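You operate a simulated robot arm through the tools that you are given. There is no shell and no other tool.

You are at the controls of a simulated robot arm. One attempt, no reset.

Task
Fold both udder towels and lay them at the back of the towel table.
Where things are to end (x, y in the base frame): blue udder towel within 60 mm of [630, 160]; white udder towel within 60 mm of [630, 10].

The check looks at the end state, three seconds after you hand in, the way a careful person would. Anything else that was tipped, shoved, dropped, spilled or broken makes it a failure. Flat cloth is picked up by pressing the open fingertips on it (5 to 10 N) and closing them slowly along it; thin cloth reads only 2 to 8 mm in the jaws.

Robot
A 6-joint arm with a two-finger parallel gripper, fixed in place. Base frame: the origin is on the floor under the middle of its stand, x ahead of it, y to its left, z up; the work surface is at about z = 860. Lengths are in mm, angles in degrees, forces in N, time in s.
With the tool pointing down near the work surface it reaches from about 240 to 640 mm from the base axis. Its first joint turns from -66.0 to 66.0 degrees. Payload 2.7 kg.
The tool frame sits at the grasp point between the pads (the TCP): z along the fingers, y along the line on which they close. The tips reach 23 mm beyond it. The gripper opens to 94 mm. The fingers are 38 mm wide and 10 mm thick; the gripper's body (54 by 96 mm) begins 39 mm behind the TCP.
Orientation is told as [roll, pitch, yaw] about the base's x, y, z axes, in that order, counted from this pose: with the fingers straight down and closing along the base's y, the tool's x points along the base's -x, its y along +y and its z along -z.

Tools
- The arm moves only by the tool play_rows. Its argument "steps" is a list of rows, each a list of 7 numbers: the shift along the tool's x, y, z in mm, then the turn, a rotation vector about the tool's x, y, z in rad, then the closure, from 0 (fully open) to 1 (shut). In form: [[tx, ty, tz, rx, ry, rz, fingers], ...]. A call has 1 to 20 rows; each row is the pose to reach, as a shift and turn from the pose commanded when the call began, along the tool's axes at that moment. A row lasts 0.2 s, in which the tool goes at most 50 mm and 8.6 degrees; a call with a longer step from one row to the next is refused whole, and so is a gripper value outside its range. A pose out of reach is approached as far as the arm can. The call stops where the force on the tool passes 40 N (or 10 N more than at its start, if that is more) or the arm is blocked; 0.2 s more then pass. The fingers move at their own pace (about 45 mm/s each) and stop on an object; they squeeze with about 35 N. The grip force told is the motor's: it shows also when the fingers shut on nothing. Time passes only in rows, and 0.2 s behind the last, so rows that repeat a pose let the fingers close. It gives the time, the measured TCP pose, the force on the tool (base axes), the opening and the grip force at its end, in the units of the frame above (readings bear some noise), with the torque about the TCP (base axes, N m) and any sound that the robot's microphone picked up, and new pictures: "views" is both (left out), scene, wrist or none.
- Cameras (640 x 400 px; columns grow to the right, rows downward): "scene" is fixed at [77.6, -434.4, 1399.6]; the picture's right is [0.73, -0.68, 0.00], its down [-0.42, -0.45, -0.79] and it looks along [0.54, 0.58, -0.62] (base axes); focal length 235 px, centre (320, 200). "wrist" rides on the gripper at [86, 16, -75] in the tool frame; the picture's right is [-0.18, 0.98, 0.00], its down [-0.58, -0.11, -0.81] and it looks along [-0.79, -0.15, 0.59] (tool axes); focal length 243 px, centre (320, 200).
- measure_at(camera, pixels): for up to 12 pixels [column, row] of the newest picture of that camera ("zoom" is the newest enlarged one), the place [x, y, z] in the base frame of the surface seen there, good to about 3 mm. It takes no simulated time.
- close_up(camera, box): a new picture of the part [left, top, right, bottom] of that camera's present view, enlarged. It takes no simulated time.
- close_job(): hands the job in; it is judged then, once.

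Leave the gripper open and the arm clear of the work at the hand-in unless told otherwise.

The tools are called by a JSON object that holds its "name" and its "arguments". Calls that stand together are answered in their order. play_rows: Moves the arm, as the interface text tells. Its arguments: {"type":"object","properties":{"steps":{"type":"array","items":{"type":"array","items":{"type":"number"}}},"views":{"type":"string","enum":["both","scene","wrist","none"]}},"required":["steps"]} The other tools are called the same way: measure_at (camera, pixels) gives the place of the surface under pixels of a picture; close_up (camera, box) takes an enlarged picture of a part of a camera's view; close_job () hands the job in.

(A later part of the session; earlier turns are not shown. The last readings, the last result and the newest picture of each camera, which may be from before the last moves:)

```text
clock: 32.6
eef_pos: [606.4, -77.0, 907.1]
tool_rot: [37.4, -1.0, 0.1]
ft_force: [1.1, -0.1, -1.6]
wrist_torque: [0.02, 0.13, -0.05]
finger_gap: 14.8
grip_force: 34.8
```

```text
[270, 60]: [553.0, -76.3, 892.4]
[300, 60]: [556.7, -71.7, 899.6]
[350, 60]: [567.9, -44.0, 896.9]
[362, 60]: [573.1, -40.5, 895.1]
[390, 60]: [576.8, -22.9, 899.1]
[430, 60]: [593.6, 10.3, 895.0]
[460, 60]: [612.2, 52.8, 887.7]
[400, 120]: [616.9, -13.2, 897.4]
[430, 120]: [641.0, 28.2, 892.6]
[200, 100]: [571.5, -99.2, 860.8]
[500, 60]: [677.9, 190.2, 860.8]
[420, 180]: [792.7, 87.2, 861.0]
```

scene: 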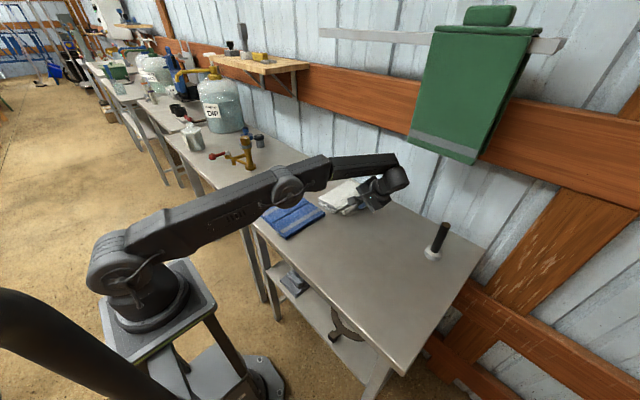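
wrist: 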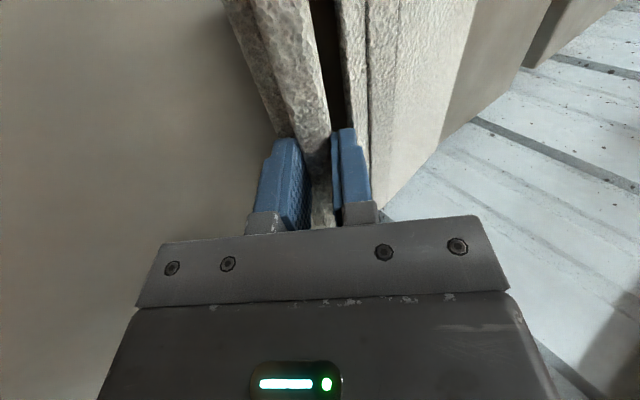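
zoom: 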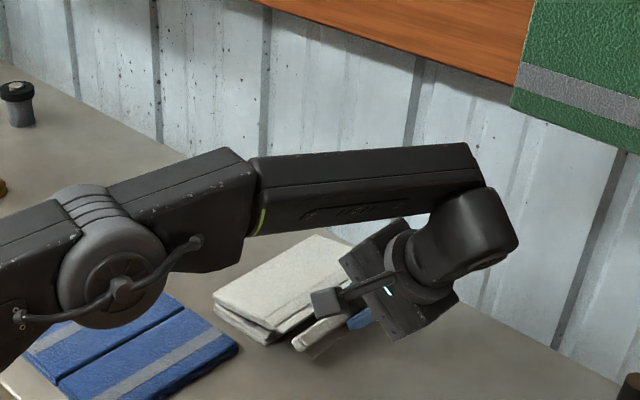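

B lies on A at about z 889–894, and the held ridge is near (y -70, z 895). I'll lower about 10 mm, open the jaws slightly to around 24 mm, and back out along the finger axis.

{"name": "play_rows", "arguments": {"steps": [[0, -3, 4, 0, 0, 0, 1], [0, -6, 8, 0, 0, 0, 1], [0, -6, 8, 0, 0, 0, 1], [0, -6, 8, 0, 0, 0, 0.8], [0, -6, 8, 0, 0, 0, 0.75], [0, -6, 8, 0, 0, 0, 0.75]], "views": "both"}}

{"name": "close_up", "arguments": {"camera": "scene", "box": [320, 160, 420, 230]}}

```text
clock: 34.0
eef_pos: [607.4, -76.1, 896.2]
tool_rot: [37.2, -1.0, 0.1]
ft_force: [0.2, 0.7, -0.7]
wrist_torque: [0.04, 0.02, 0.0]
finger_gap: 23.5
grip_force: 0.1
```

scene: 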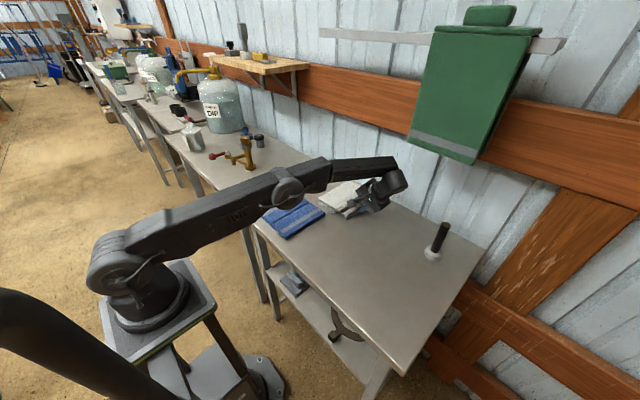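
wrist: 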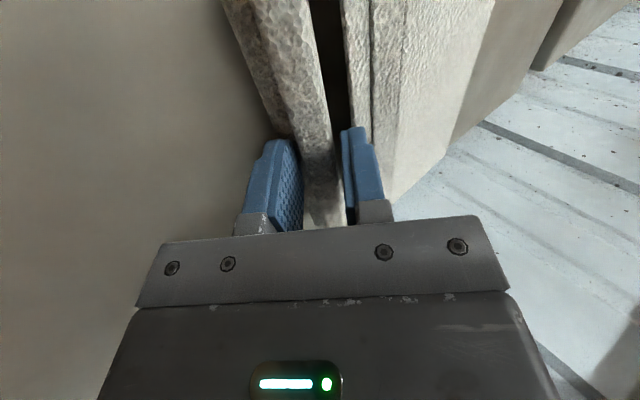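

```text
5.71 times, centred on (370, 195) of scene
```

zoom: 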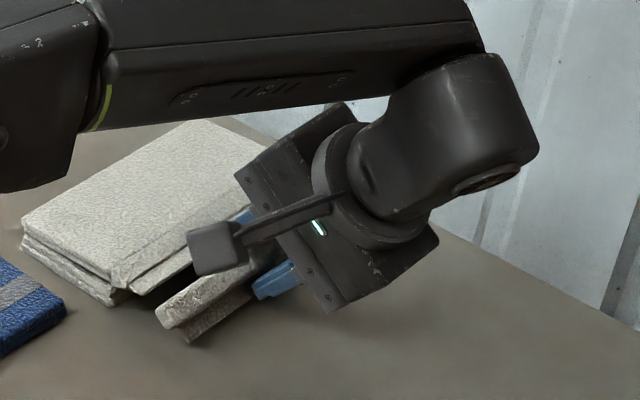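

The jaws are open around the ridge and the fold is holding. I'll back straight out along the tool axis by 70 mm and then rise.

{"name": "play_rows", "arguments": {"steps": [[0, 0, -5, 0, 0, 0, 0.72], [0, 0, -12, 0, 0, 0, 0.72], [0, 0, -20, 0, 0, 0, 0.72], [0, 0, -30, 0, 0, 0, 0.72], [0, 0, -42, 0, 0, 0, 0.72], [0, 0, -56, 0, 0, 0, 0.72], [0, 0, -70, 0, 0, 0, 0.72], [0, 0, -70, 0, 0, 0, 0.72]], "views": "both"}}

{"name": "close_up", "arguments": {"camera": "scene", "box": [310, 160, 430, 240]}}

```text
clock: 35.8
eef_pos: [604.1, -119.5, 952.6]
tool_rot: [37.3, -1.0, 0.0]
ft_force: [-0.9, 0.0, 1.3]
wrist_torque: [0.0, 0.0, -0.02]
finger_gap: 26.4
grip_force: 0.1
```

scene: 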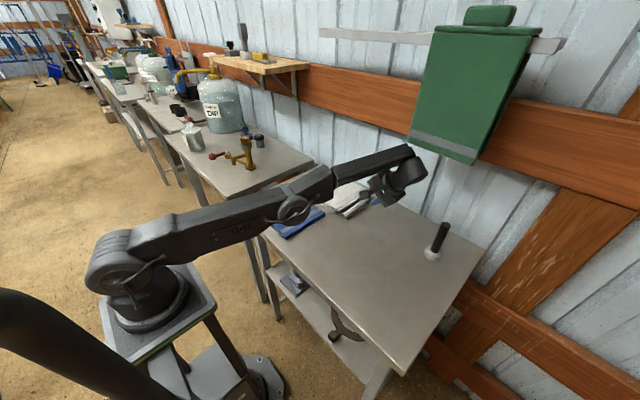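
wrist: 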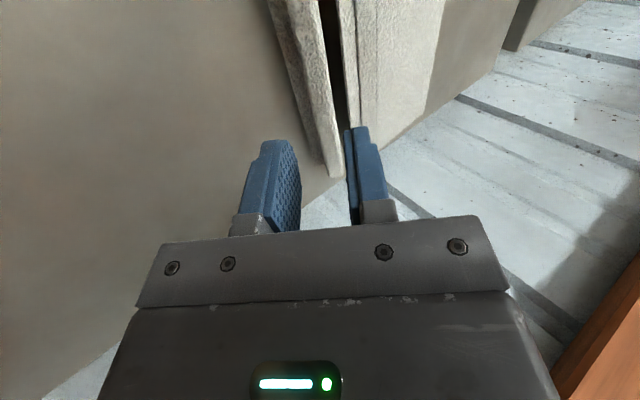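

```text
5.00 times, centred on (370, 200) of scene
```

zoom: 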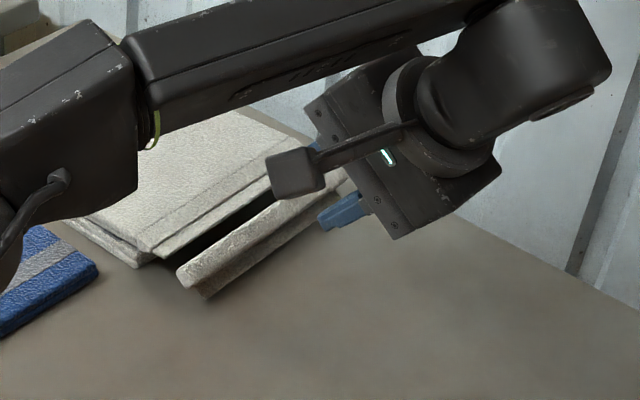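

The gripper is clear of the towel. I'll rise, turn the tool back to vertical, and pull back so the fold can be seen.

{"name": "play_rows", "arguments": {"steps": [[5, 8, -10, 0.06, 0, 0, 0.6], [10, 16, -21, 0.13, 0, 0, 0.4], [20, 26, -34, 0.2, 0, 0, 0.2], [35, 36, -47, 0.27, 0, 0, 0], [55, 46, -60, 0.34, 0, 0, 0], [80, 56, -74, 0.41, 0, 0, 0], [105, 61, -80, 0.48, 0, 0, 0], [130, 61, -80, 0.55, 0, 0, 0], [150, 61, -80, 0.6, 0, 0, 0], [170, 61, -80, 0.652, 0, 0, 0], [190, 61, -80, 0.652, 0, 0, 0], [190, 61, -80, 0.652, 0, 0, 0]], "views": "both"}}

{"name": "close_up", "arguments": {"camera": "scene", "box": [290, 150, 420, 250]}}

```text
clock: 38.4
eef_pos: [414.5, -121.5, 1048.6]
tool_rot: [-0.1, -1.0, 0.1]
ft_force: [-0.1, -0.1, 0.1]
wrist_torque: [-0.01, -0.05, 0.07]
finger_gap: 93.8
grip_force: 0.0
out of reach, approached as far as the arm can: row 1, 2
```

scene: 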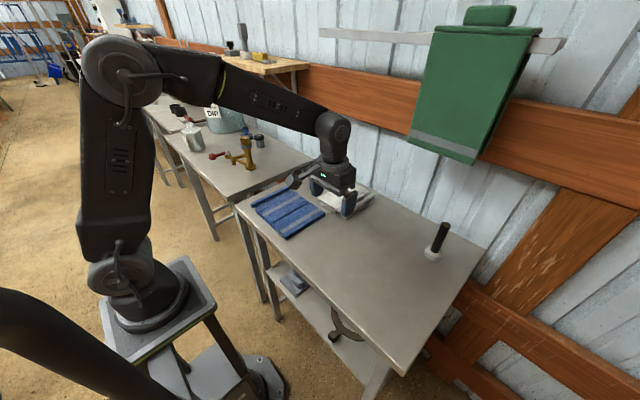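
wrist: 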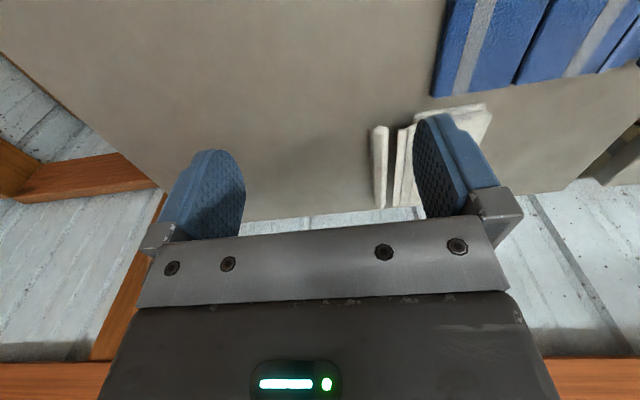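

```text
4.00 times, centred on (355, 200) of scene
```

zoom: 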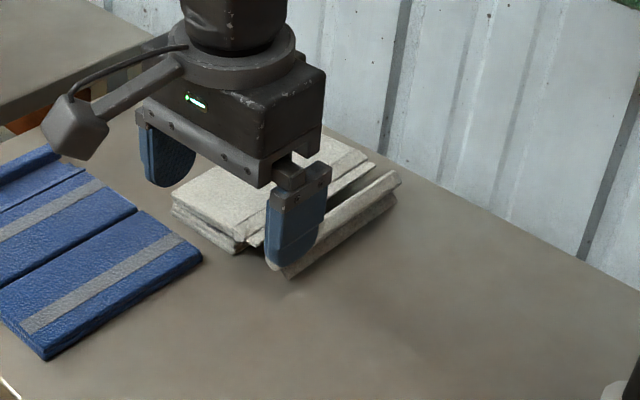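

White is folded. I'll move over toward the blue ridge, correcting the 1° pitch on the way, which also clears the view of the white towel.

{"name": "play_rows", "arguments": {"steps": [[0, 30, 5, 0, 0.0175, 0, 0], [0, 65, 12, 0, 0.0175, 0, 0], [0, 100, 20, 0, 0.0175, 0, 0], [0, 135, 30, 0, 0.0175, 0, 0], [0, 170, 40, 0, 0.0175, 0, 0], [0, 205, 52, 0, 0.0175, 0, 0], [0, 240, 64, 0, 0.0175, 0, 0], [0, 275, 76, 0, 0.0175, 0, 0], [0, 305, 86, 0, 0.0175, 0, 0], [0, 317, 88, 0, 0.0175, 0, 0], [0, 317, 88, 0, 0.0175, 0, 0]], "views": "both"}}

{"name": "close_up", "arguments": {"camera": "scene", "box": [280, 150, 410, 250]}}

```text
clock: 40.8
eef_pos: [415.8, 199.0, 963.1]
tool_rot: [0.0, 0.0, 0.2]
ft_force: [0.0, 0.1, 0.7]
wrist_torque: [0.0, -0.02, -0.02]
finger_gap: 94.0
grip_force: 0.0
```

scene: 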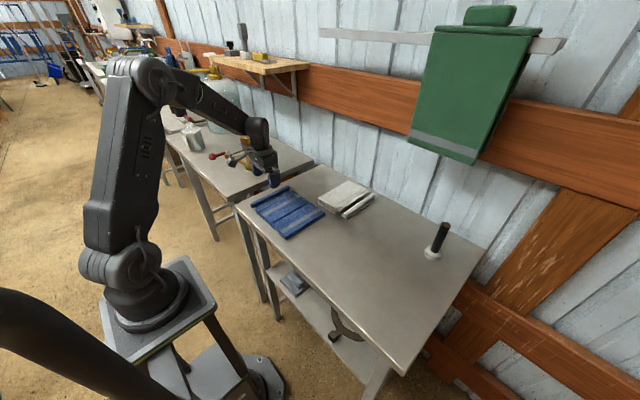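
wrist: 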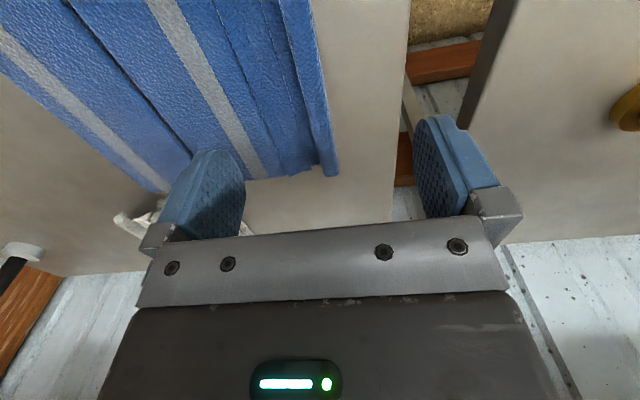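

```text
4.00 times, centred on (345, 200) of scene
```

zoom: 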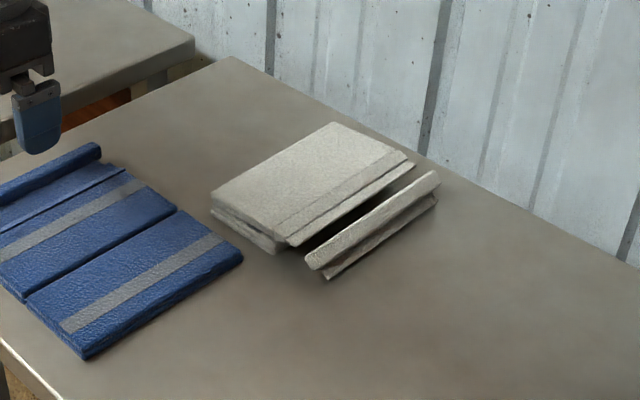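

White is folded, with its lip sticking out on the -y side. I'll measure its corners and the blue towel's position.

{"name": "measure_at", "arguments": {"camera": "zoom", "pixels": [[213, 195], [335, 125], [280, 232], [410, 158], [300, 190], [310, 265], [325, 275], [435, 178], [380, 215], [280, 250], [240, 240], [83, 355]]}}

{"name": "close_up", "arguments": {"camera": "scene", "box": [310, 170, 390, 230]}}

```text
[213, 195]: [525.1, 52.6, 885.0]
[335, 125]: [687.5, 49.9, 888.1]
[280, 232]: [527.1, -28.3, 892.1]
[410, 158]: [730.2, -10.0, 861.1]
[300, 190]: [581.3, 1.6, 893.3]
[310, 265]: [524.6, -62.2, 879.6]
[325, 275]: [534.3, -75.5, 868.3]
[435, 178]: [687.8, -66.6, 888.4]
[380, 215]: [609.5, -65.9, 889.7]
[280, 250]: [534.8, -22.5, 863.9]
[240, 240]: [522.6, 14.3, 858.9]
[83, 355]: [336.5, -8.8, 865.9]
```

```text
6.67 times, centred on (350, 200) of scene
```

zoom: 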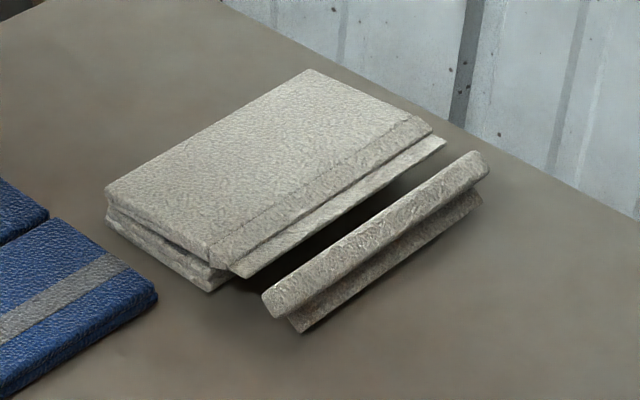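

White's folded panels span x 525–688 and y -20–62, and the whole towel including the lip is centred near (606, 0–10). That's about 25 mm from its target. Next is the blue ridge, so I'll measure it from here.

{"name": "measure_at", "arguments": {"camera": "wrist", "pixels": [[295, 50], [310, 50], [303, 80], [318, 80], [312, 120], [326, 120], [330, 160], [283, 60], [265, 60], [235, 60], [340, 80], [319, 165]]}}

{"name": "close_up", "arguments": {"camera": "wrist", "box": [160, 0, 420, 200]}}

```text
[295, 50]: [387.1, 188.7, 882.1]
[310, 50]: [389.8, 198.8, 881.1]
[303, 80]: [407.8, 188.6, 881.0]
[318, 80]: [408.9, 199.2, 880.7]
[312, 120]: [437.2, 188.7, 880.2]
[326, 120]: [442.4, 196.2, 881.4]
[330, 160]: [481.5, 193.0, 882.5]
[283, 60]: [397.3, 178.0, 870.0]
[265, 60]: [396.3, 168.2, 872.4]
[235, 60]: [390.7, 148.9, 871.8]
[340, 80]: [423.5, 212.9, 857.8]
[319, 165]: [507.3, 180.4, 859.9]
```

```text
2.00 times, centred on (290, 100) of wrist
```

zoom: 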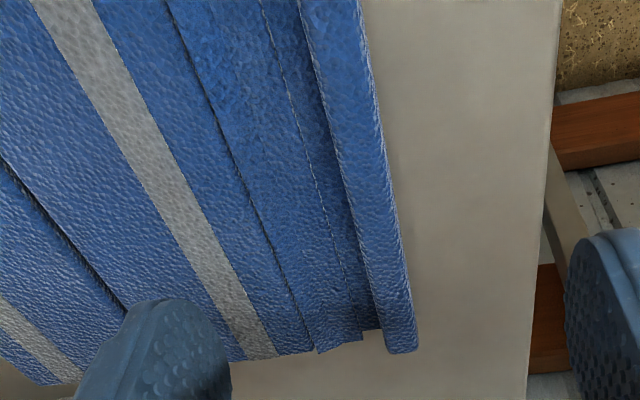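

I want more room between white and where blue's lip will land, so I'll nudge white about 12 mm toward -y by pushing its fold edge (y ≈ 60) with closed fingers. First I'll move to (606, 95, 960) while closing the gripper.

{"name": "play_rows", "arguments": {"steps": [[-18, -10, 0, 0, 0, 0, 0.3], [-38, -20, 0, 0, 0, 0, 0.6], [-58, -30, 0, 0, 0, 0, 1], [-78, -40, 0, 0, 0, 0, 1], [-98, -51, 0, 0, 0, 0, 1], [-118, -62, 0, 0, 0, 0, 1], [-138, -73, 0, 0, 0, 0, 1], [-158, -84, 0, 0, 0, 0, 1], [-178, -94, 0, 0, 0, 0, 1], [-191, -100, 0, 0, 0, 0, 1], [-191, -100, 0, 0, 0, 0, 1]], "views": "wrist"}}

```text
clock: 43.2
eef_pos: [606.5, 96.6, 962.2]
tool_rot: [0.0, 0.0, 0.1]
ft_force: [1.6, -0.3, -1.0]
wrist_torque: [0.01, -0.03, 0.01]
finger_gap: 0.0
grip_force: 35.1
```

wrist: 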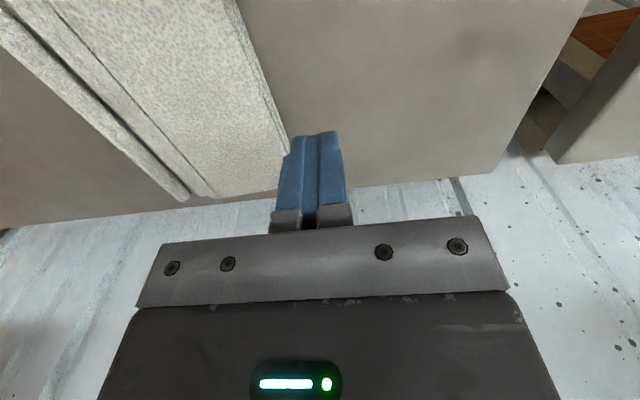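

The wrist view shows white's fold edge. I'll measure it.

{"name": "measure_at", "arguments": {"camera": "wrist", "pixels": [[250, 40], [262, 80], [270, 80], [276, 120], [285, 120], [244, 20], [280, 140], [295, 120]]}}

```text
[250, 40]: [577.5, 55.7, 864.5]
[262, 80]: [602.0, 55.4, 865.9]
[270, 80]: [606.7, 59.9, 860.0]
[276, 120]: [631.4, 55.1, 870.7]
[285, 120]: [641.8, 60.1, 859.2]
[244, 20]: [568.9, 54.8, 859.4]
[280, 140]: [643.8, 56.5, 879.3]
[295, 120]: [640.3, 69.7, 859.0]
```

The fold edge is at y ≈ 56. I'll lower beside it with the tips at about z 867, then push slowly until the TCP is at y ≈ 56, a push of about 10 mm.

{"name": "play_rows", "arguments": {"steps": [[0, 0, 20, 0, 0, 0, 1], [0, 0, 40, 0, 0, 0, 1], [0, 0, 58, 0, 0, 0, 1], [0, 0, 70, 0, 0, 0, 1], [0, -10, 70, 0, 0, 0, 1], [0, -20, 70, 0, 0, 0, 1], [0, -26, 70, 0, 0, 0, 1], [0, -29, 70, 0, 0, 0, 1], [0, -32, 70, 0, 0, 0, 1], [0, -35, 70, 0, 0, 0, 1], [0, -38, 70, 0, 0, 0, 1], [0, -40, 70, 0, 0, 0, 1], [0, -40, 70, 0, 0, 0, 1]], "views": "both"}}

{"name": "close_up", "arguments": {"camera": "scene", "box": [290, 150, 420, 250]}}

```text
clock: 46.0
eef_pos: [607.6, 58.1, 891.8]
tool_rot: [0.0, 0.0, 0.1]
ft_force: [0.2, 0.5, 0.3]
wrist_torque: [0.01, 0.0, -0.01]
finger_gap: 0.1
grip_force: 34.8
```

scene: 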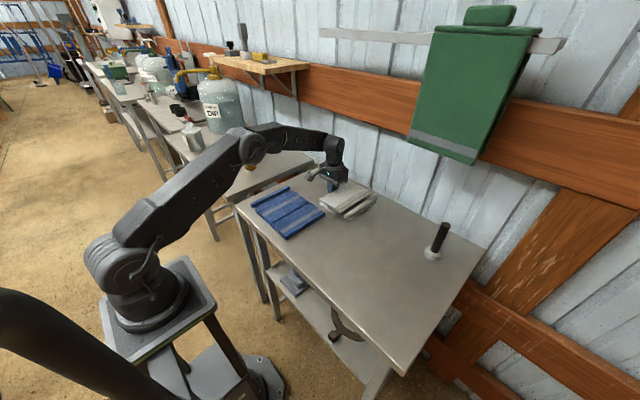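
wrist: 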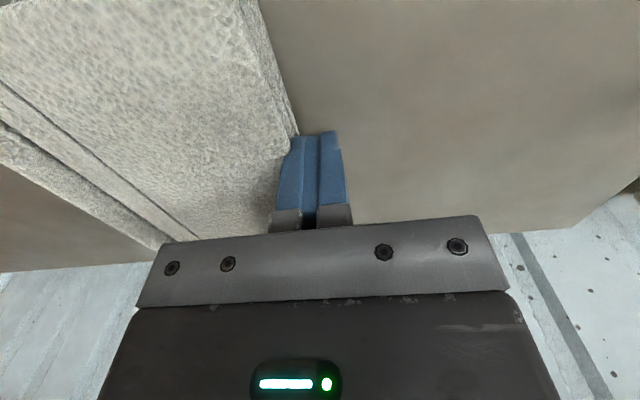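

```text
4.00 times, centred on (355, 200) of scene
```

zoom: 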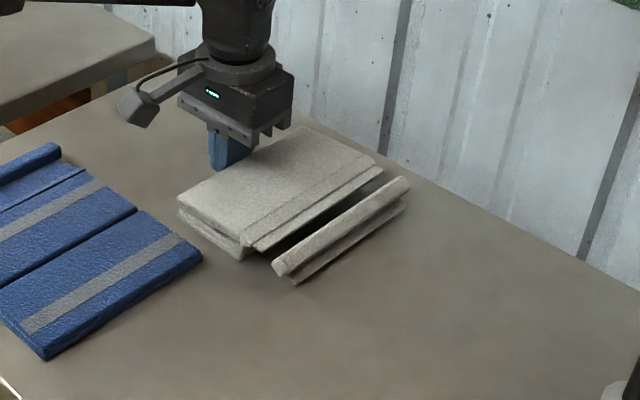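

White slid cleanly, with its edge now at about y 47. I'll back off +y, rise, and go above the blue ridge. I'll grip it slightly toward the near end (x ≈ 392) so the towel's centre reaches farther back.

{"name": "play_rows", "arguments": {"steps": [[0, 10, 0, 0, 0, 0, 1], [0, 30, -10, 0, 0, 0, 1], [0, 45, -35, 0, 0, 0, 0.8], [10, 55, -65, 0, 0, 0, 0.5], [30, 65, -75, 0, 0, 0, 0.45], [55, 78, -75, 0, 0, 0, 0.45], [85, 90, -75, 0, 0, 0, 0.45], [115, 102, -75, 0, 0, 0, 0.45], [145, 114, -75, 0, 0, 0, 0.45], [175, 126, -75, 0, 0, 0, 0.45], [200, 135, -72, 0, 0, 0, 0.45], [214, 138.5, -70, 0, 0, 0, 0.45], [214, 138.5, -70, 0, 0, 0, 0.45]], "views": "both"}}

{"name": "close_up", "arguments": {"camera": "scene", "box": [280, 150, 410, 250]}}

```text
clock: 48.8
eef_pos: [392.1, 194.1, 961.0]
tool_rot: [0.0, 0.0, 0.1]
ft_force: [-0.1, -0.3, -0.6]
wrist_torque: [0.01, 0.0, -0.01]
finger_gap: 51.8
grip_force: 0.0
```

scene: 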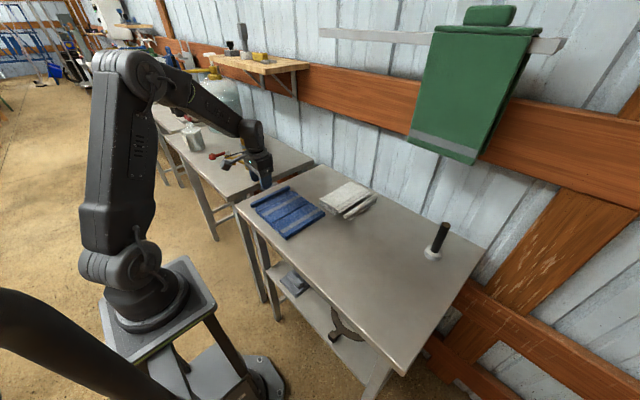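
wrist: 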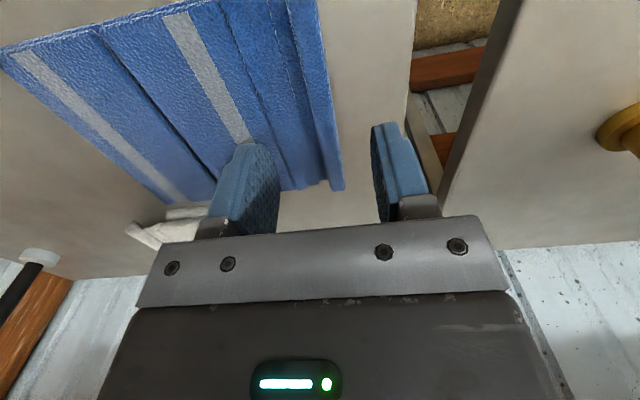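

```text
4.00 times, centred on (345, 200) of scene
```

zoom: 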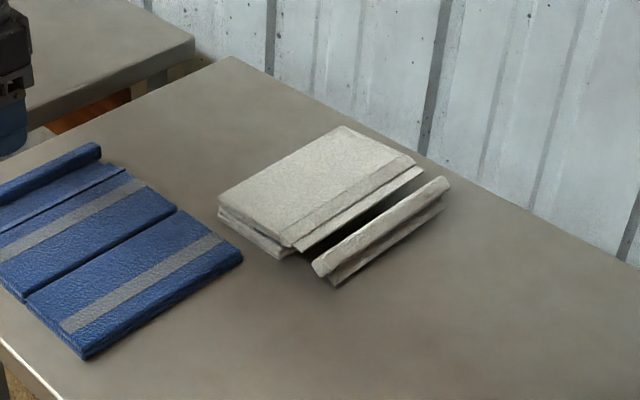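

White is stable. The fingers, about 52 mm apart, are above the blue ridge at (392, 194). I'll lower to just above the lip.

{"name": "play_rows", "arguments": {"steps": [[0, 0, 15, 0, 0, 0, 0.45], [0, 0, 30, 0, 0, 0, 0.45], [0, 0, 45, 0, 0, 0, 0.45], [0, 0, 55, 0, 0, 0, 0.45], [0, 0, 61, 0, 0, 0, 0.45], [0, 0, 64, 0, 0, 0, 0.45], [0, 0, 66, 0, 0, 0, 0.45], [0, 0, 66, 0, 0, 0, 0.45]], "views": "wrist"}}

```text
clock: 50.6
eef_pos: [393.3, 194.8, 897.4]
tool_rot: [0.0, 0.0, 0.1]
ft_force: [-0.3, -0.1, 0.5]
wrist_torque: [-0.03, -0.02, 0.0]
finger_gap: 51.5
grip_force: 0.0
```

wrist: 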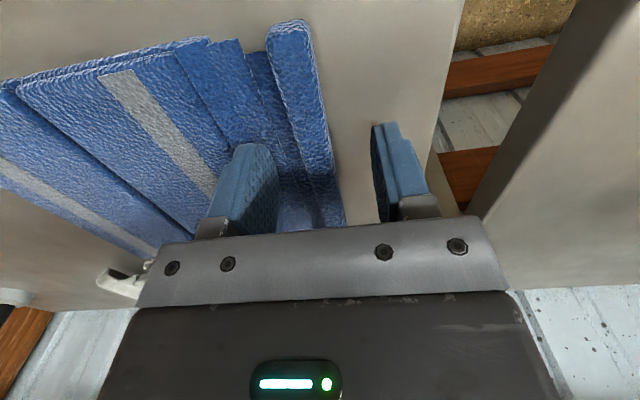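

The fingers straddle the ridge with no contact yet. I'll inch down further.

{"name": "play_rows", "arguments": {"steps": [[0, 0, 1, 0, 0, 0, 0.45], [0, 0, 2, 0, 0, 0, 0.45], [0, 0, 2, 0, 0, 0, 0.45]], "views": "none"}}

```text
clock: 51.4
eef_pos: [392.5, 195.4, 894.2]
tool_rot: [-0.1, -0.1, 0.2]
ft_force: [-1.4, -0.3, -0.1]
wrist_torque: [0.0, -0.02, -0.01]
finger_gap: 51.7
grip_force: 0.1
```

Still no contact at 894. I'll go down 2 mm more.

{"name": "play_rows", "arguments": {"steps": [[0, 0, 1, 0, 0, 0, 0.45], [0, 0, 2, 0, 0, 0, 0.45], [0, 0, 2, 0, 0, 0, 0.45]], "views": "none"}}

```text
clock: 52.2
eef_pos: [393.3, 195.5, 891.5]
tool_rot: [-0.1, 0.0, 0.1]
ft_force: [-1.1, -0.6, 11.2]
wrist_torque: [-0.38, 0.07, -0.06]
finger_gap: 51.8
grip_force: 0.1
```

The contact is 11 N, so I'll ease back 0.4 mm and close slowly onto the ridge.

{"name": "play_rows", "arguments": {"steps": [[0, 0, -0.4, 0, 0, 0, 0.48], [0, 0, -0.4, 0, 0, 0, 0.52], [0, 0, -0.4, 0, 0, 0, 0.56], [0, 0, -0.4, 0, 0, 0, 0.6], [0, 0, -0.4, 0, 0, 0, 0.65], [0, 0, -0.4, 0, 0, 0, 0.7], [0, 0, -0.4, 0, 0, 0, 0.75], [0, 0, -0.4, 0, 0, 0, 0.8], [0, 0, -0.4, 0, 0, 0, 0.85], [0, 0, -0.4, 0, 0, 0, 0.9], [0, 0, -0.4, 0, 0, 0, 0.95], [0, 0, -0.4, 0, 0, 0, 1], [0, 0, -0.4, 0, 0, 0, 1], [0, 0, -0.4, 0, 0, 0, 1]], "views": "wrist"}}

```text
clock: 55.2
eef_pos: [392.4, 195.1, 891.5]
tool_rot: [0.1, 0.0, 0.1]
ft_force: [-0.5, 0.3, 0.7]
wrist_torque: [-0.04, 0.01, -0.17]
finger_gap: 14.9
grip_force: 35.0
```

wrist: 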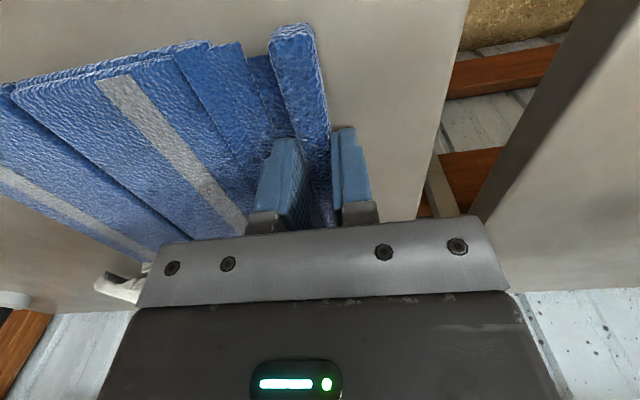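

The ridge is gripped with a 14.9 mm opening and 35 N. I'll lift slowly, straight up.

{"name": "play_rows", "arguments": {"steps": [[0, 0, -5, 0, 0, 0, 1], [0, 0, -12, 0, 0, 0, 1], [0, 0, -24, 0, 0, 0, 1], [0, 0, -36, 0, 0, 0, 1], [0, 0, -48, 0, 0, 0, 1], [0, 0, -60, 0, 0, 0, 1], [0, 0, -73, 0, 0, 0, 1], [0, 0, -86, 0, 0, 0, 1], [0, 0, -99, 0, 0, 0, 1], [0, 0, -112, 0, 0, 0, 1], [0, 0, -125, 0, 0, 0, 1], [0, 0, -138, 0, 0, 0, 1], [0, 0, -151, 0, 0, 0, 1], [0, 0, -164, 0, 0, 0, 1], [0, 0, -177, 0, 0, 0, 1], [0, 0, -190, 0, 0, 0, 1], [0, 0, -203, 0, 0, 0, 1], [0, 0, -216, 0, 0, 0, 1], [0, 0, -228, 0, 0, 0, 1], [0, 0, -240, 0, 0, 0, 1]], "views": "scene"}}

{"name": "close_up", "arguments": {"camera": "scene", "box": [220, 100, 380, 250]}}

```text
clock: 59.4
eef_pos: [392.1, 194.8, 1133.0]
tool_rot: [0.0, 0.1, 0.1]
ft_force: [-0.8, 0.0, -1.7]
wrist_torque: [-0.01, 0.04, 0.03]
finger_gap: 14.6
grip_force: 34.9
```

scene: 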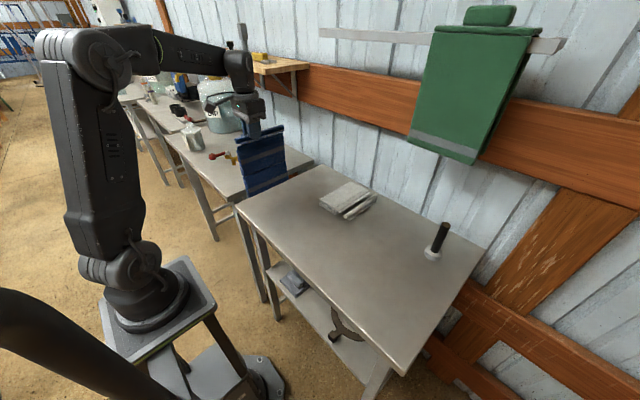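

```text
2.67 times, centred on (300, 175) of scene
```

zoom: 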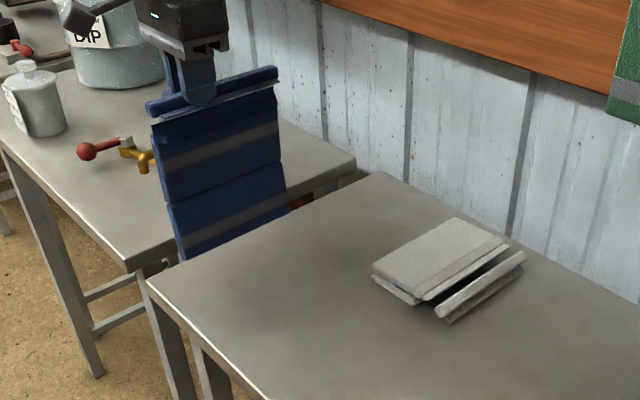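

Blue hangs freely. I'll carry it smoothly to about (580, 138, 1108), staying clear of white (y ≤ 47) and keeping the bottom edge above the table.

{"name": "play_rows", "arguments": {"steps": [[-3, -1, 0, 0, 0, 0, 1], [-9, -3, 0, 0, 0, 0, 1], [-18, -6, 0, 0, 0, 0, 1], [-30, -10, 1, 0, 0, 0, 1], [-42, -13, 2, 0, 0, 0, 1], [-54, -17, 4, 0, 0, 0, 1], [-66, -20, 6, 0, 0, 0, 1], [-78, -24, 8, 0, 0, 0, 1], [-90, -28, 10, 0, 0, 0, 1], [-102, -31, 12, 0, 0, 0, 1], [-114, -35, 14, 0, 0, 0, 1], [-126, -39, 16, 0, 0, 0, 1], [-138, -42, 18, 0, 0, 0, 1], [-150, -46, 20, 0, 0, 0, 1], [-162, -50, 22, 0, 0, 0, 1], [-172, -53, 23, 0, 0, 0, 1], [-180, -55, 24, 0, 0, 0, 1], [-186, -57, 25, 0, 0, 0, 1], [-188, -57, 25, 0, 0, 0, 1], [-188, -57, 25, 0, 0, 0, 1]], "views": "scene"}}

{"name": "close_up", "arguments": {"camera": "scene", "box": [240, 80, 400, 230]}}

```text
clock: 63.6
eef_pos: [581.7, 139.5, 1105.6]
tool_rot: [-0.1, 0.0, 0.2]
ft_force: [-0.2, -0.3, -1.9]
wrist_torque: [-0.05, 0.01, -0.04]
finger_gap: 14.7
grip_force: 35.5
```

scene: 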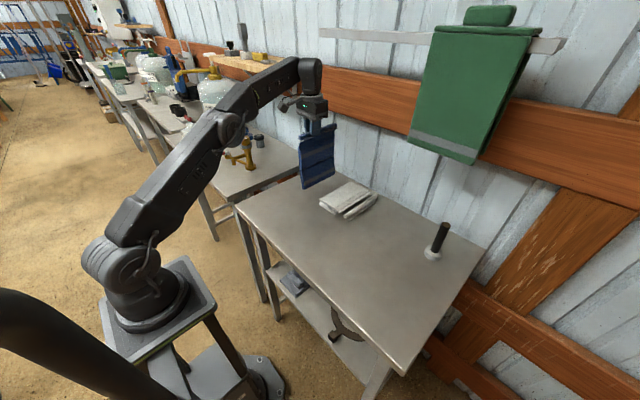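

```text
2.67 times, centred on (320, 155) of scene
```

zoom: 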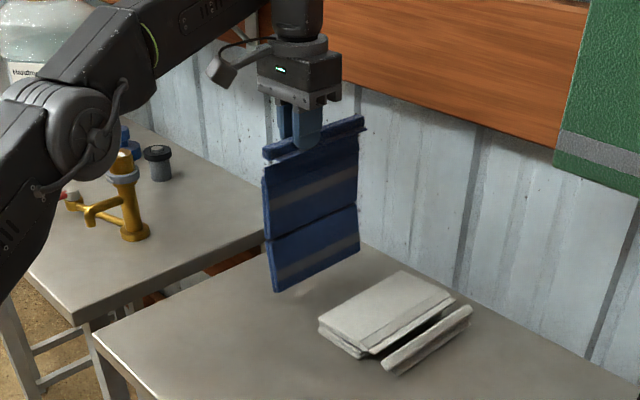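

I'll measure blue's bottom edge and seam in this pose.

{"name": "measure_at", "arguments": {"camera": "zoom", "pixels": [[278, 286], [320, 268], [357, 247], [270, 240], [315, 222], [356, 205], [265, 185], [358, 145], [266, 155], [362, 122], [320, 325], [400, 275]]}}

```text
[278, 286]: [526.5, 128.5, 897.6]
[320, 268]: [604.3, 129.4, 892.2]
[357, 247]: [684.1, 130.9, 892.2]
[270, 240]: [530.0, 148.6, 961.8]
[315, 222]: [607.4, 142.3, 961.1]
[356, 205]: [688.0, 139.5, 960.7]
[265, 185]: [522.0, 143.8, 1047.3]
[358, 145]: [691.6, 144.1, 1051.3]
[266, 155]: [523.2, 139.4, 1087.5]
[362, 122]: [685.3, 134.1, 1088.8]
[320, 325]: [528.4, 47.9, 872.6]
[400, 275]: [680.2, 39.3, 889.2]
```

The bottom edge is at y ≈ 129, z ≈ 891, and the towel is centred at x ≈ 606. I'll lower to contact while moving +y so panel A starts leaning over.

{"name": "play_rows", "arguments": {"steps": [[0, 1, 7, 0, 0, 0, 1], [0, 3, 14, 0, 0, 0, 1], [0, 8, 18, 0, 0, 0, 1], [0, 15, 21, 0, 0, 0, 1], [0, 22, 23, 0, 0, 0, 1], [0, 29, 26, 0, 0, 0, 1], [0, 36, 29, 0, 0, 0, 1], [0, 42, 33, 0, 0, 0, 1], [0, 42, 33, 0, 0, 0, 1]], "views": "scene"}}

{"name": "close_up", "arguments": {"camera": "scene", "box": [240, 80, 400, 230]}}

```text
clock: 65.5
eef_pos: [580.6, 180.2, 1080.5]
tool_rot: [0.2, -1.0, 0.1]
ft_force: [0.4, -0.3, 3.6]
wrist_torque: [0.01, 0.23, -0.01]
finger_gap: 15.0
grip_force: 35.1
stopped in row 9: the force on the tool passed its limit at 40 N (the readings are from after the stop); the commanded pose is now the measured one
```

scene: 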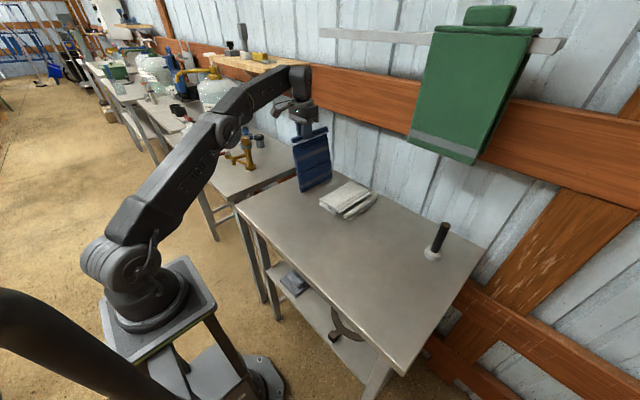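

```text
2.67 times, centred on (320, 155) of scene
```

zoom: 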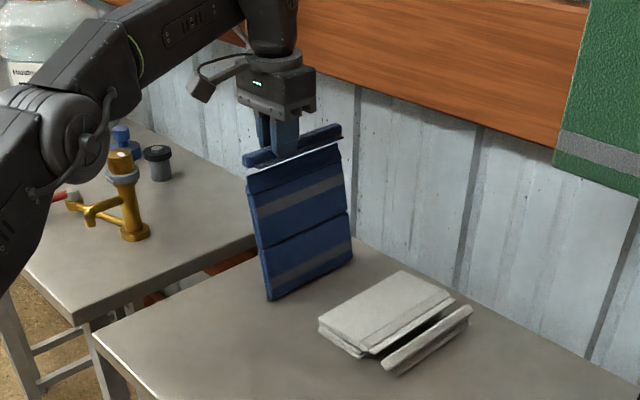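

{"name": "measure_at", "arguments": {"camera": "zoom", "pixels": [[272, 294], [310, 278], [348, 258], [260, 245], [305, 232], [346, 212], [250, 190], [340, 150], [250, 160], [340, 132], [300, 262], [295, 200]]}}

{"name": "close_up", "arguments": {"camera": "scene", "box": [280, 110, 350, 210]}}

```text
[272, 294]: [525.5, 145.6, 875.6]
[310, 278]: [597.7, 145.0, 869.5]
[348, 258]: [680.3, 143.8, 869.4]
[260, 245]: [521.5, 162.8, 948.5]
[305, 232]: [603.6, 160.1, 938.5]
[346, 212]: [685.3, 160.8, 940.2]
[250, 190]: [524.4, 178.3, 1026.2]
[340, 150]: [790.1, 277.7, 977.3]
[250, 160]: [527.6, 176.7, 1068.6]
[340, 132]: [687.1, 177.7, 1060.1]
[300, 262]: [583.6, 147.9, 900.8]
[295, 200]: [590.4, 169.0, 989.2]
```

```text
4.00 times, centred on (315, 160) of scene
```

zoom: 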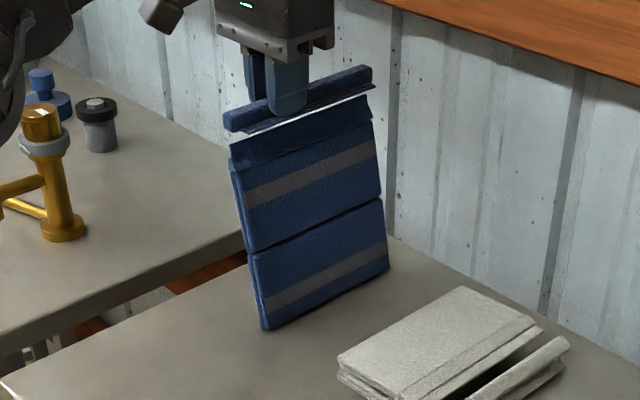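

The panels are standing straight instead of bending at the seam, because compression locks the hinge. The hinge bends inward when the bottom drags lightly, so I'll lift clear, go back in -y, and redo it with a light dragging touch. I'll also fix the 1° pitch.

{"name": "play_rows", "arguments": {"steps": [[0, 0, -6, 0, 0.006, 0, 1], [0, -3, -14, 0, 0.012, 0, 1], [0, -12, -16, 0, 0.0175, 0, 1], [0, -22, -16, 0, 0.0175, 0, 1], [0, -32, -16, 0, 0.0175, 0, 1], [0, -42, -16, 0, 0.0175, 0, 1], [0, -50, -16, 0, 0.0175, 0, 1], [0, -55, -16, 0, 0.0175, 0, 1], [0, -55, -16, 0, 0.0175, 0, 1], [0, -55, -16, 0, 0.0175, 0, 1]], "views": "scene"}}

{"name": "close_up", "arguments": {"camera": "scene", "box": [280, 110, 380, 210]}}

```text
clock: 67.7
eef_pos: [580.9, 125.8, 1095.7]
tool_rot: [0.2, 0.1, 0.1]
ft_force: [0.0, 1.3, -1.4]
wrist_torque: [-0.02, 0.06, 0.01]
finger_gap: 14.7
grip_force: 35.5
```

scene: 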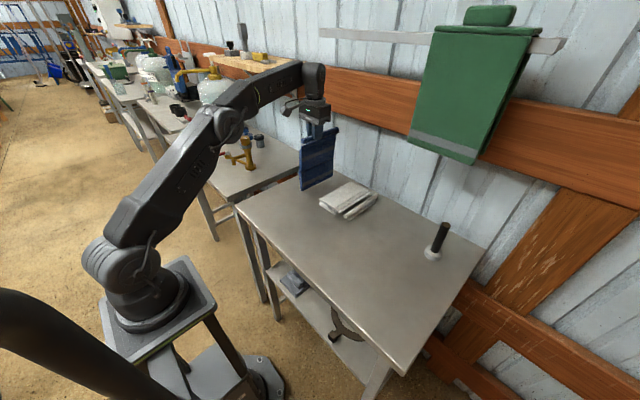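

```text
4.00 times, centred on (330, 160) of scene
```

zoom: 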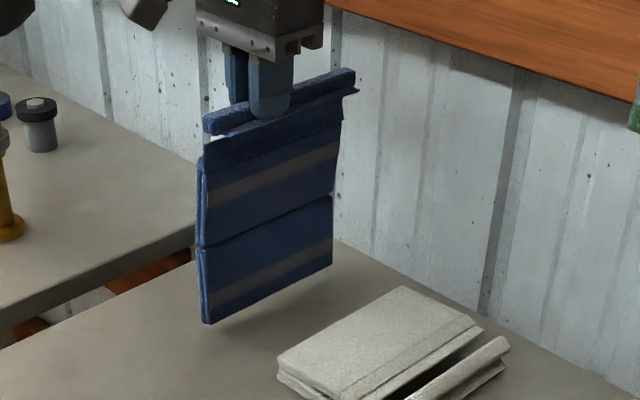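

{"name": "measure_at", "arguments": {"camera": "zoom", "pixels": [[208, 320], [270, 297], [330, 263], [202, 250], [265, 225], [330, 200], [200, 165], [335, 110], [205, 300], [268, 280], [265, 240], [265, 200]]}}

```text
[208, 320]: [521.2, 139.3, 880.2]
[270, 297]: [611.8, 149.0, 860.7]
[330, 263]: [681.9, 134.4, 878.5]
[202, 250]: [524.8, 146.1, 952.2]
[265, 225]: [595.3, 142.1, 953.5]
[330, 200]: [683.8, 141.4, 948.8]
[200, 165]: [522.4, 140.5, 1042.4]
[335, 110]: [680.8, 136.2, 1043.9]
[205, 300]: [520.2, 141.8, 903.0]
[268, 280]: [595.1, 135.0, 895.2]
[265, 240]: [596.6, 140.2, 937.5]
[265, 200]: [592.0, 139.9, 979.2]
```

The bottom edge is about 15 mm above the table and settling. I'll lower to a feather touch while dragging +y so A's foot lags behind.

{"name": "play_rows", "arguments": {"steps": [[0, 0, 0, 0, 0, 0, 1], [0, 0, 4, 0, 0, 0, 1], [0, 0, 8, 0, 0, 0, 1], [0, 4, 10, 0, 0, 0, 1], [0, 9, 11, 0, 0, 0, 1], [0, 14, 12, 0, 0, 0, 1], [0, 19, 12.5, 0, 0, 0, 1], [0, 24, 13, 0, 0, 0, 1], [0, 29, 13.5, 0, 0, 0, 1]], "views": "scene"}}

{"name": "close_up", "arguments": {"camera": "scene", "box": [280, 110, 380, 210]}}

```text
clock: 69.7
eef_pos: [580.3, 156.3, 1084.6]
tool_rot: [0.3, 0.2, 0.2]
ft_force: [-4.1, 1.2, 10.5]
wrist_torque: [0.03, -0.34, 0.01]
finger_gap: 14.9
grip_force: 35.0
```

scene: 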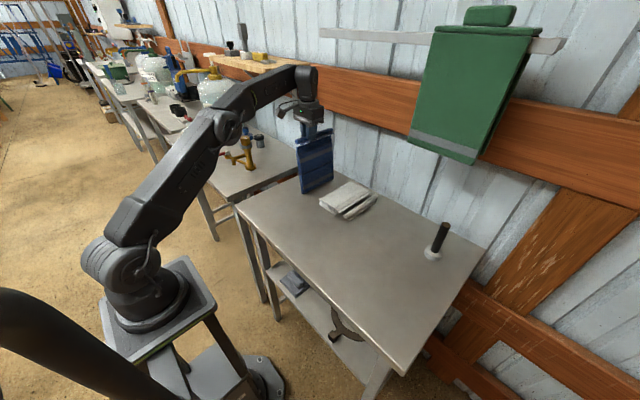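

```text
4.00 times, centred on (330, 160) of scene
```

zoom: 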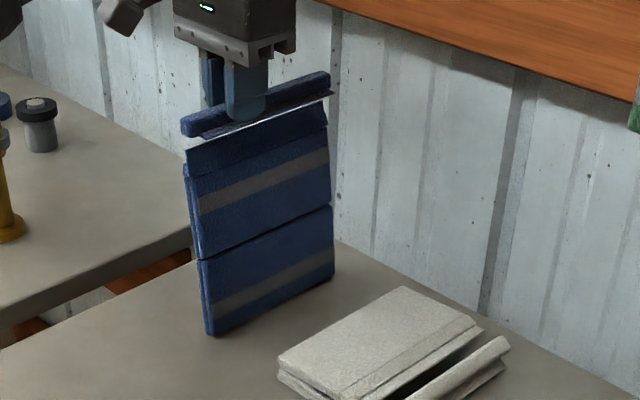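

{"name": "measure_at", "arguments": {"camera": "zoom", "pixels": [[212, 328], [270, 305], [330, 275], [200, 262], [262, 235], [330, 210], [190, 175], [325, 125], [268, 285], [265, 250], [262, 215], [260, 180]]}}

```text
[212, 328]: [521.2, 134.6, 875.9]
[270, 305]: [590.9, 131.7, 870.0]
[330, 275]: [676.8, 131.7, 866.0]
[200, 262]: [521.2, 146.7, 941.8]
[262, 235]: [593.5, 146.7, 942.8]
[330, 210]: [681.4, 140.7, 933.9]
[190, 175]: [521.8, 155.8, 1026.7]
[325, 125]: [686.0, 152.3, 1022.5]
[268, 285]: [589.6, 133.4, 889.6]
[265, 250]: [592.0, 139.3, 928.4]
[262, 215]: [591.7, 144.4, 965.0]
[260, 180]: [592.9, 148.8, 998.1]
```

The hinge sits slightly on the locking side of the load line. Moving the top slightly toward -y after touchdown should unlock it inward. I'll lift, re-hang at y ≈ 140, and touch down lightly.

{"name": "play_rows", "arguments": {"steps": [[0, 0, -6, 0, 0, 0, 1], [0, -2, -12, 0, 0, 0, 1], [0, -6, -14, 0, 0, 0, 1], [0, -10, -14, 0, 0, 0, 1], [0, -14, -14, 0, 0, 0, 1], [0, -16, -14, 0, 0, 0, 1], [0, -16, -14, 0, 0, 0, 1], [0, -16, -14, 0, 0, 0, 1], [0, -16, -14, 0, 0, 0, 1], [0, -16, -10, 0, 0, 0, 1], [0, -16, -6, 0, 0, 0, 1], [0, -16, -3, 0, 0, 0, 1]], "views": "scene"}}

{"name": "close_up", "arguments": {"camera": "scene", "box": [280, 110, 380, 210]}}

```text
clock: 72.3
eef_pos: [580.8, 138.9, 1086.6]
tool_rot: [0.2, 0.2, 0.3]
ft_force: [-1.0, -0.5, -0.2]
wrist_torque: [0.04, 0.04, -0.02]
finger_gap: 14.8
grip_force: 35.5
```

scene: 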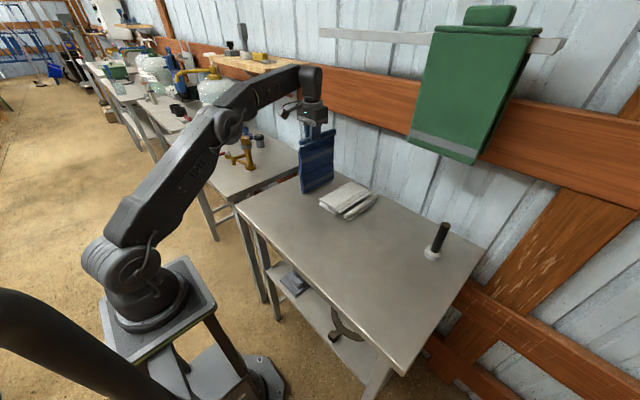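

```text
4.00 times, centred on (330, 160) of scene
```

zoom: 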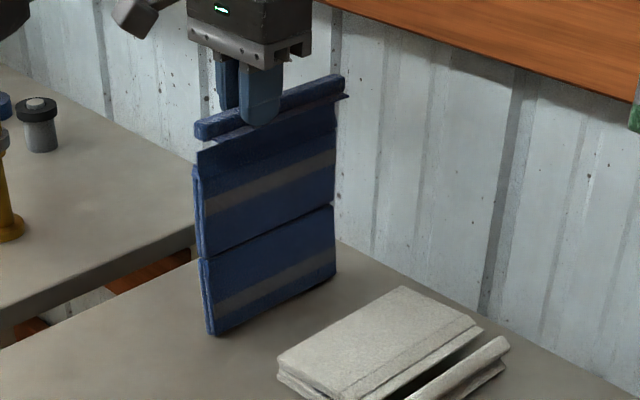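

It's just touching, since the weight reading has dropped to about zero. I'll move the top -y by 14 mm with a small lowering, then continue down and see whether the seam bends.

{"name": "play_rows", "arguments": {"steps": [[0, -4, 1, 0, 0, 0, 1], [0, -8, 2, 0, 0, 0, 1], [0, -12, 3, 0, 0, 0, 1], [0, -15, 5, 0, 0, 0, 1], [0, -16, 7, 0, 0, 0, 1], [0, -16, 10, 0, 0, 0, 1], [0, -16, 10, 0, 0, 0, 1]], "views": "scene"}}

{"name": "close_up", "arguments": {"camera": "scene", "box": [280, 110, 380, 210]}}

```text
clock: 73.8
eef_pos: [580.8, 124.5, 1082.3]
tool_rot: [0.3, -0.3, 0.2]
ft_force: [0.3, -0.2, 3.5]
wrist_torque: [0.0, -0.29, -0.02]
finger_gap: 14.8
grip_force: 35.2
stopped in row 7: the force on the tool passed its limit at 41 N (the readings are from after the stop); the commanded pose is now the measured one
```

scene: 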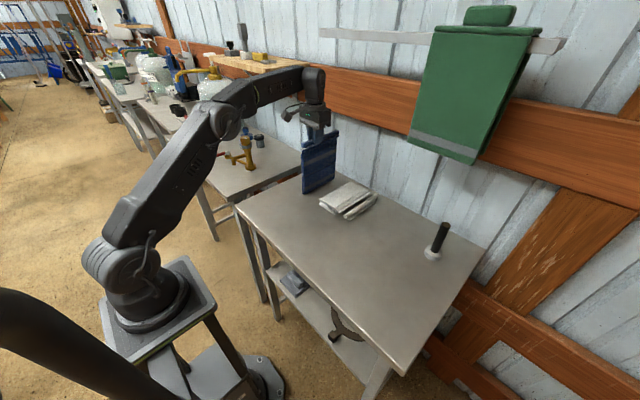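

```text
4.00 times, centred on (330, 160) of scene
```

zoom: 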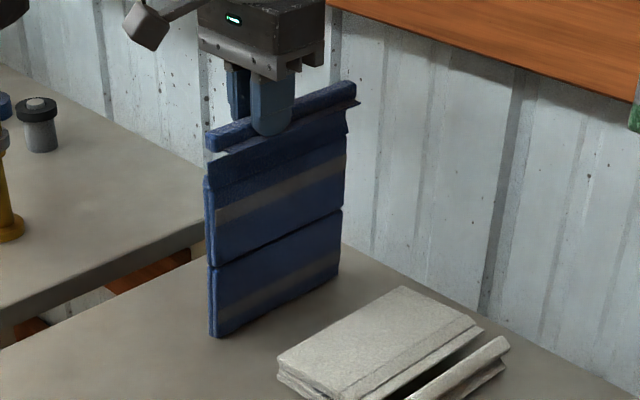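

{"name": "measure_at", "arguments": {"camera": "zoom", "pixels": [[215, 332], [275, 308], [335, 275], [208, 265], [272, 240], [338, 215], [207, 185], [340, 135], [275, 290], [272, 255], [270, 225], [268, 190]]}}

```text
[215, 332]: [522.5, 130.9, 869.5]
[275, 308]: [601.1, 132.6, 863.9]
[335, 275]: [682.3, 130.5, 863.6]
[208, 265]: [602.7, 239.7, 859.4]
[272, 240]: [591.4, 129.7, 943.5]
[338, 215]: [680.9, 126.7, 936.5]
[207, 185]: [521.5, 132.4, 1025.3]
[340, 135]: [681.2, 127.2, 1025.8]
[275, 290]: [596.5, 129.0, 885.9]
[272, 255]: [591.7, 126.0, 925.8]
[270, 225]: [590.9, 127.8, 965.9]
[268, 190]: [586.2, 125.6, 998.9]
```

The panels are locked straight under the load. To unlock the hinge I need a lean with very little compression. I'll lift, settle at about (573, 129), and lower in fine steps to a very light touch before dragging.

{"name": "play_rows", "arguments": {"steps": [[0, 0, -5, 0, 0.005, 0, 1], [3, 1, -10, 0, 0.005, 0, 1], [6, 3, -12, 0, 0.005, 0, 1], [8, 4, -12, 0, 0.005, 0, 1], [8, 4, -12, 0, 0.005, 0, 1], [8, 4, -12, 0, 0.005, 0, 1], [8, 4, -12, 0, 0.005, 0, 1], [8, 4, -9, 0, 0.005, 0, 1], [8, 4, -7, 0, 0.005, 0, 1], [8, 4, -6, 0, 0.005, 0, 1], [8, 4, -6, 0, 0.005, 0, 1]], "views": "none"}}

```text
clock: 76.2
eef_pos: [571.7, 128.0, 1088.5]
tool_rot: [0.3, 0.2, 0.2]
ft_force: [0.4, 0.2, -1.0]
wrist_torque: [0.01, 0.03, 0.02]
finger_gap: 14.9
grip_force: 35.1
```

{"name": "play_rows", "arguments": {"steps": [[0, 0, 0.5, 0, 0, 0, 1], [0, 0, 1, 0, 0, 0, 1], [0, 0, 1, 0, 0, 0, 1]], "views": "scene"}}

{"name": "close_up", "arguments": {"camera": "scene", "box": [280, 110, 380, 210]}}

```text
clock: 77.0
eef_pos: [571.7, 128.7, 1087.7]
tool_rot: [0.3, 0.1, 0.2]
ft_force: [0.1, 0.0, -1.5]
wrist_torque: [-0.01, 0.06, -0.03]
finger_gap: 14.7
grip_force: 35.2
```

scene: 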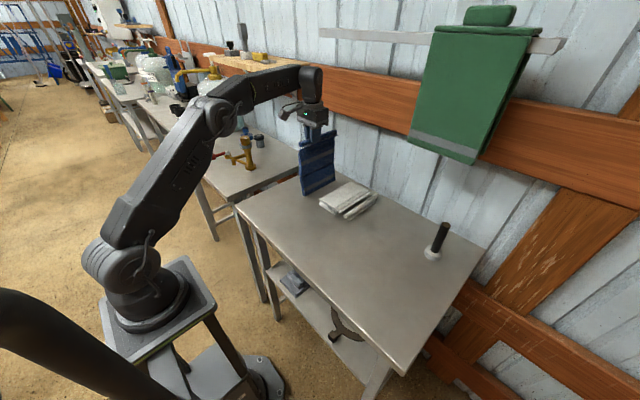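

```text
4.00 times, centred on (330, 160) of scene
```

zoom: 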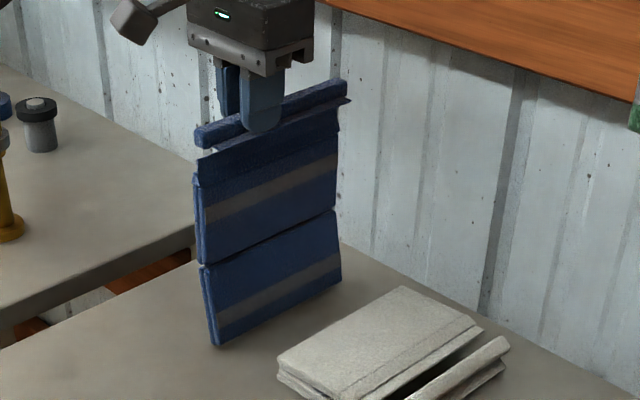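

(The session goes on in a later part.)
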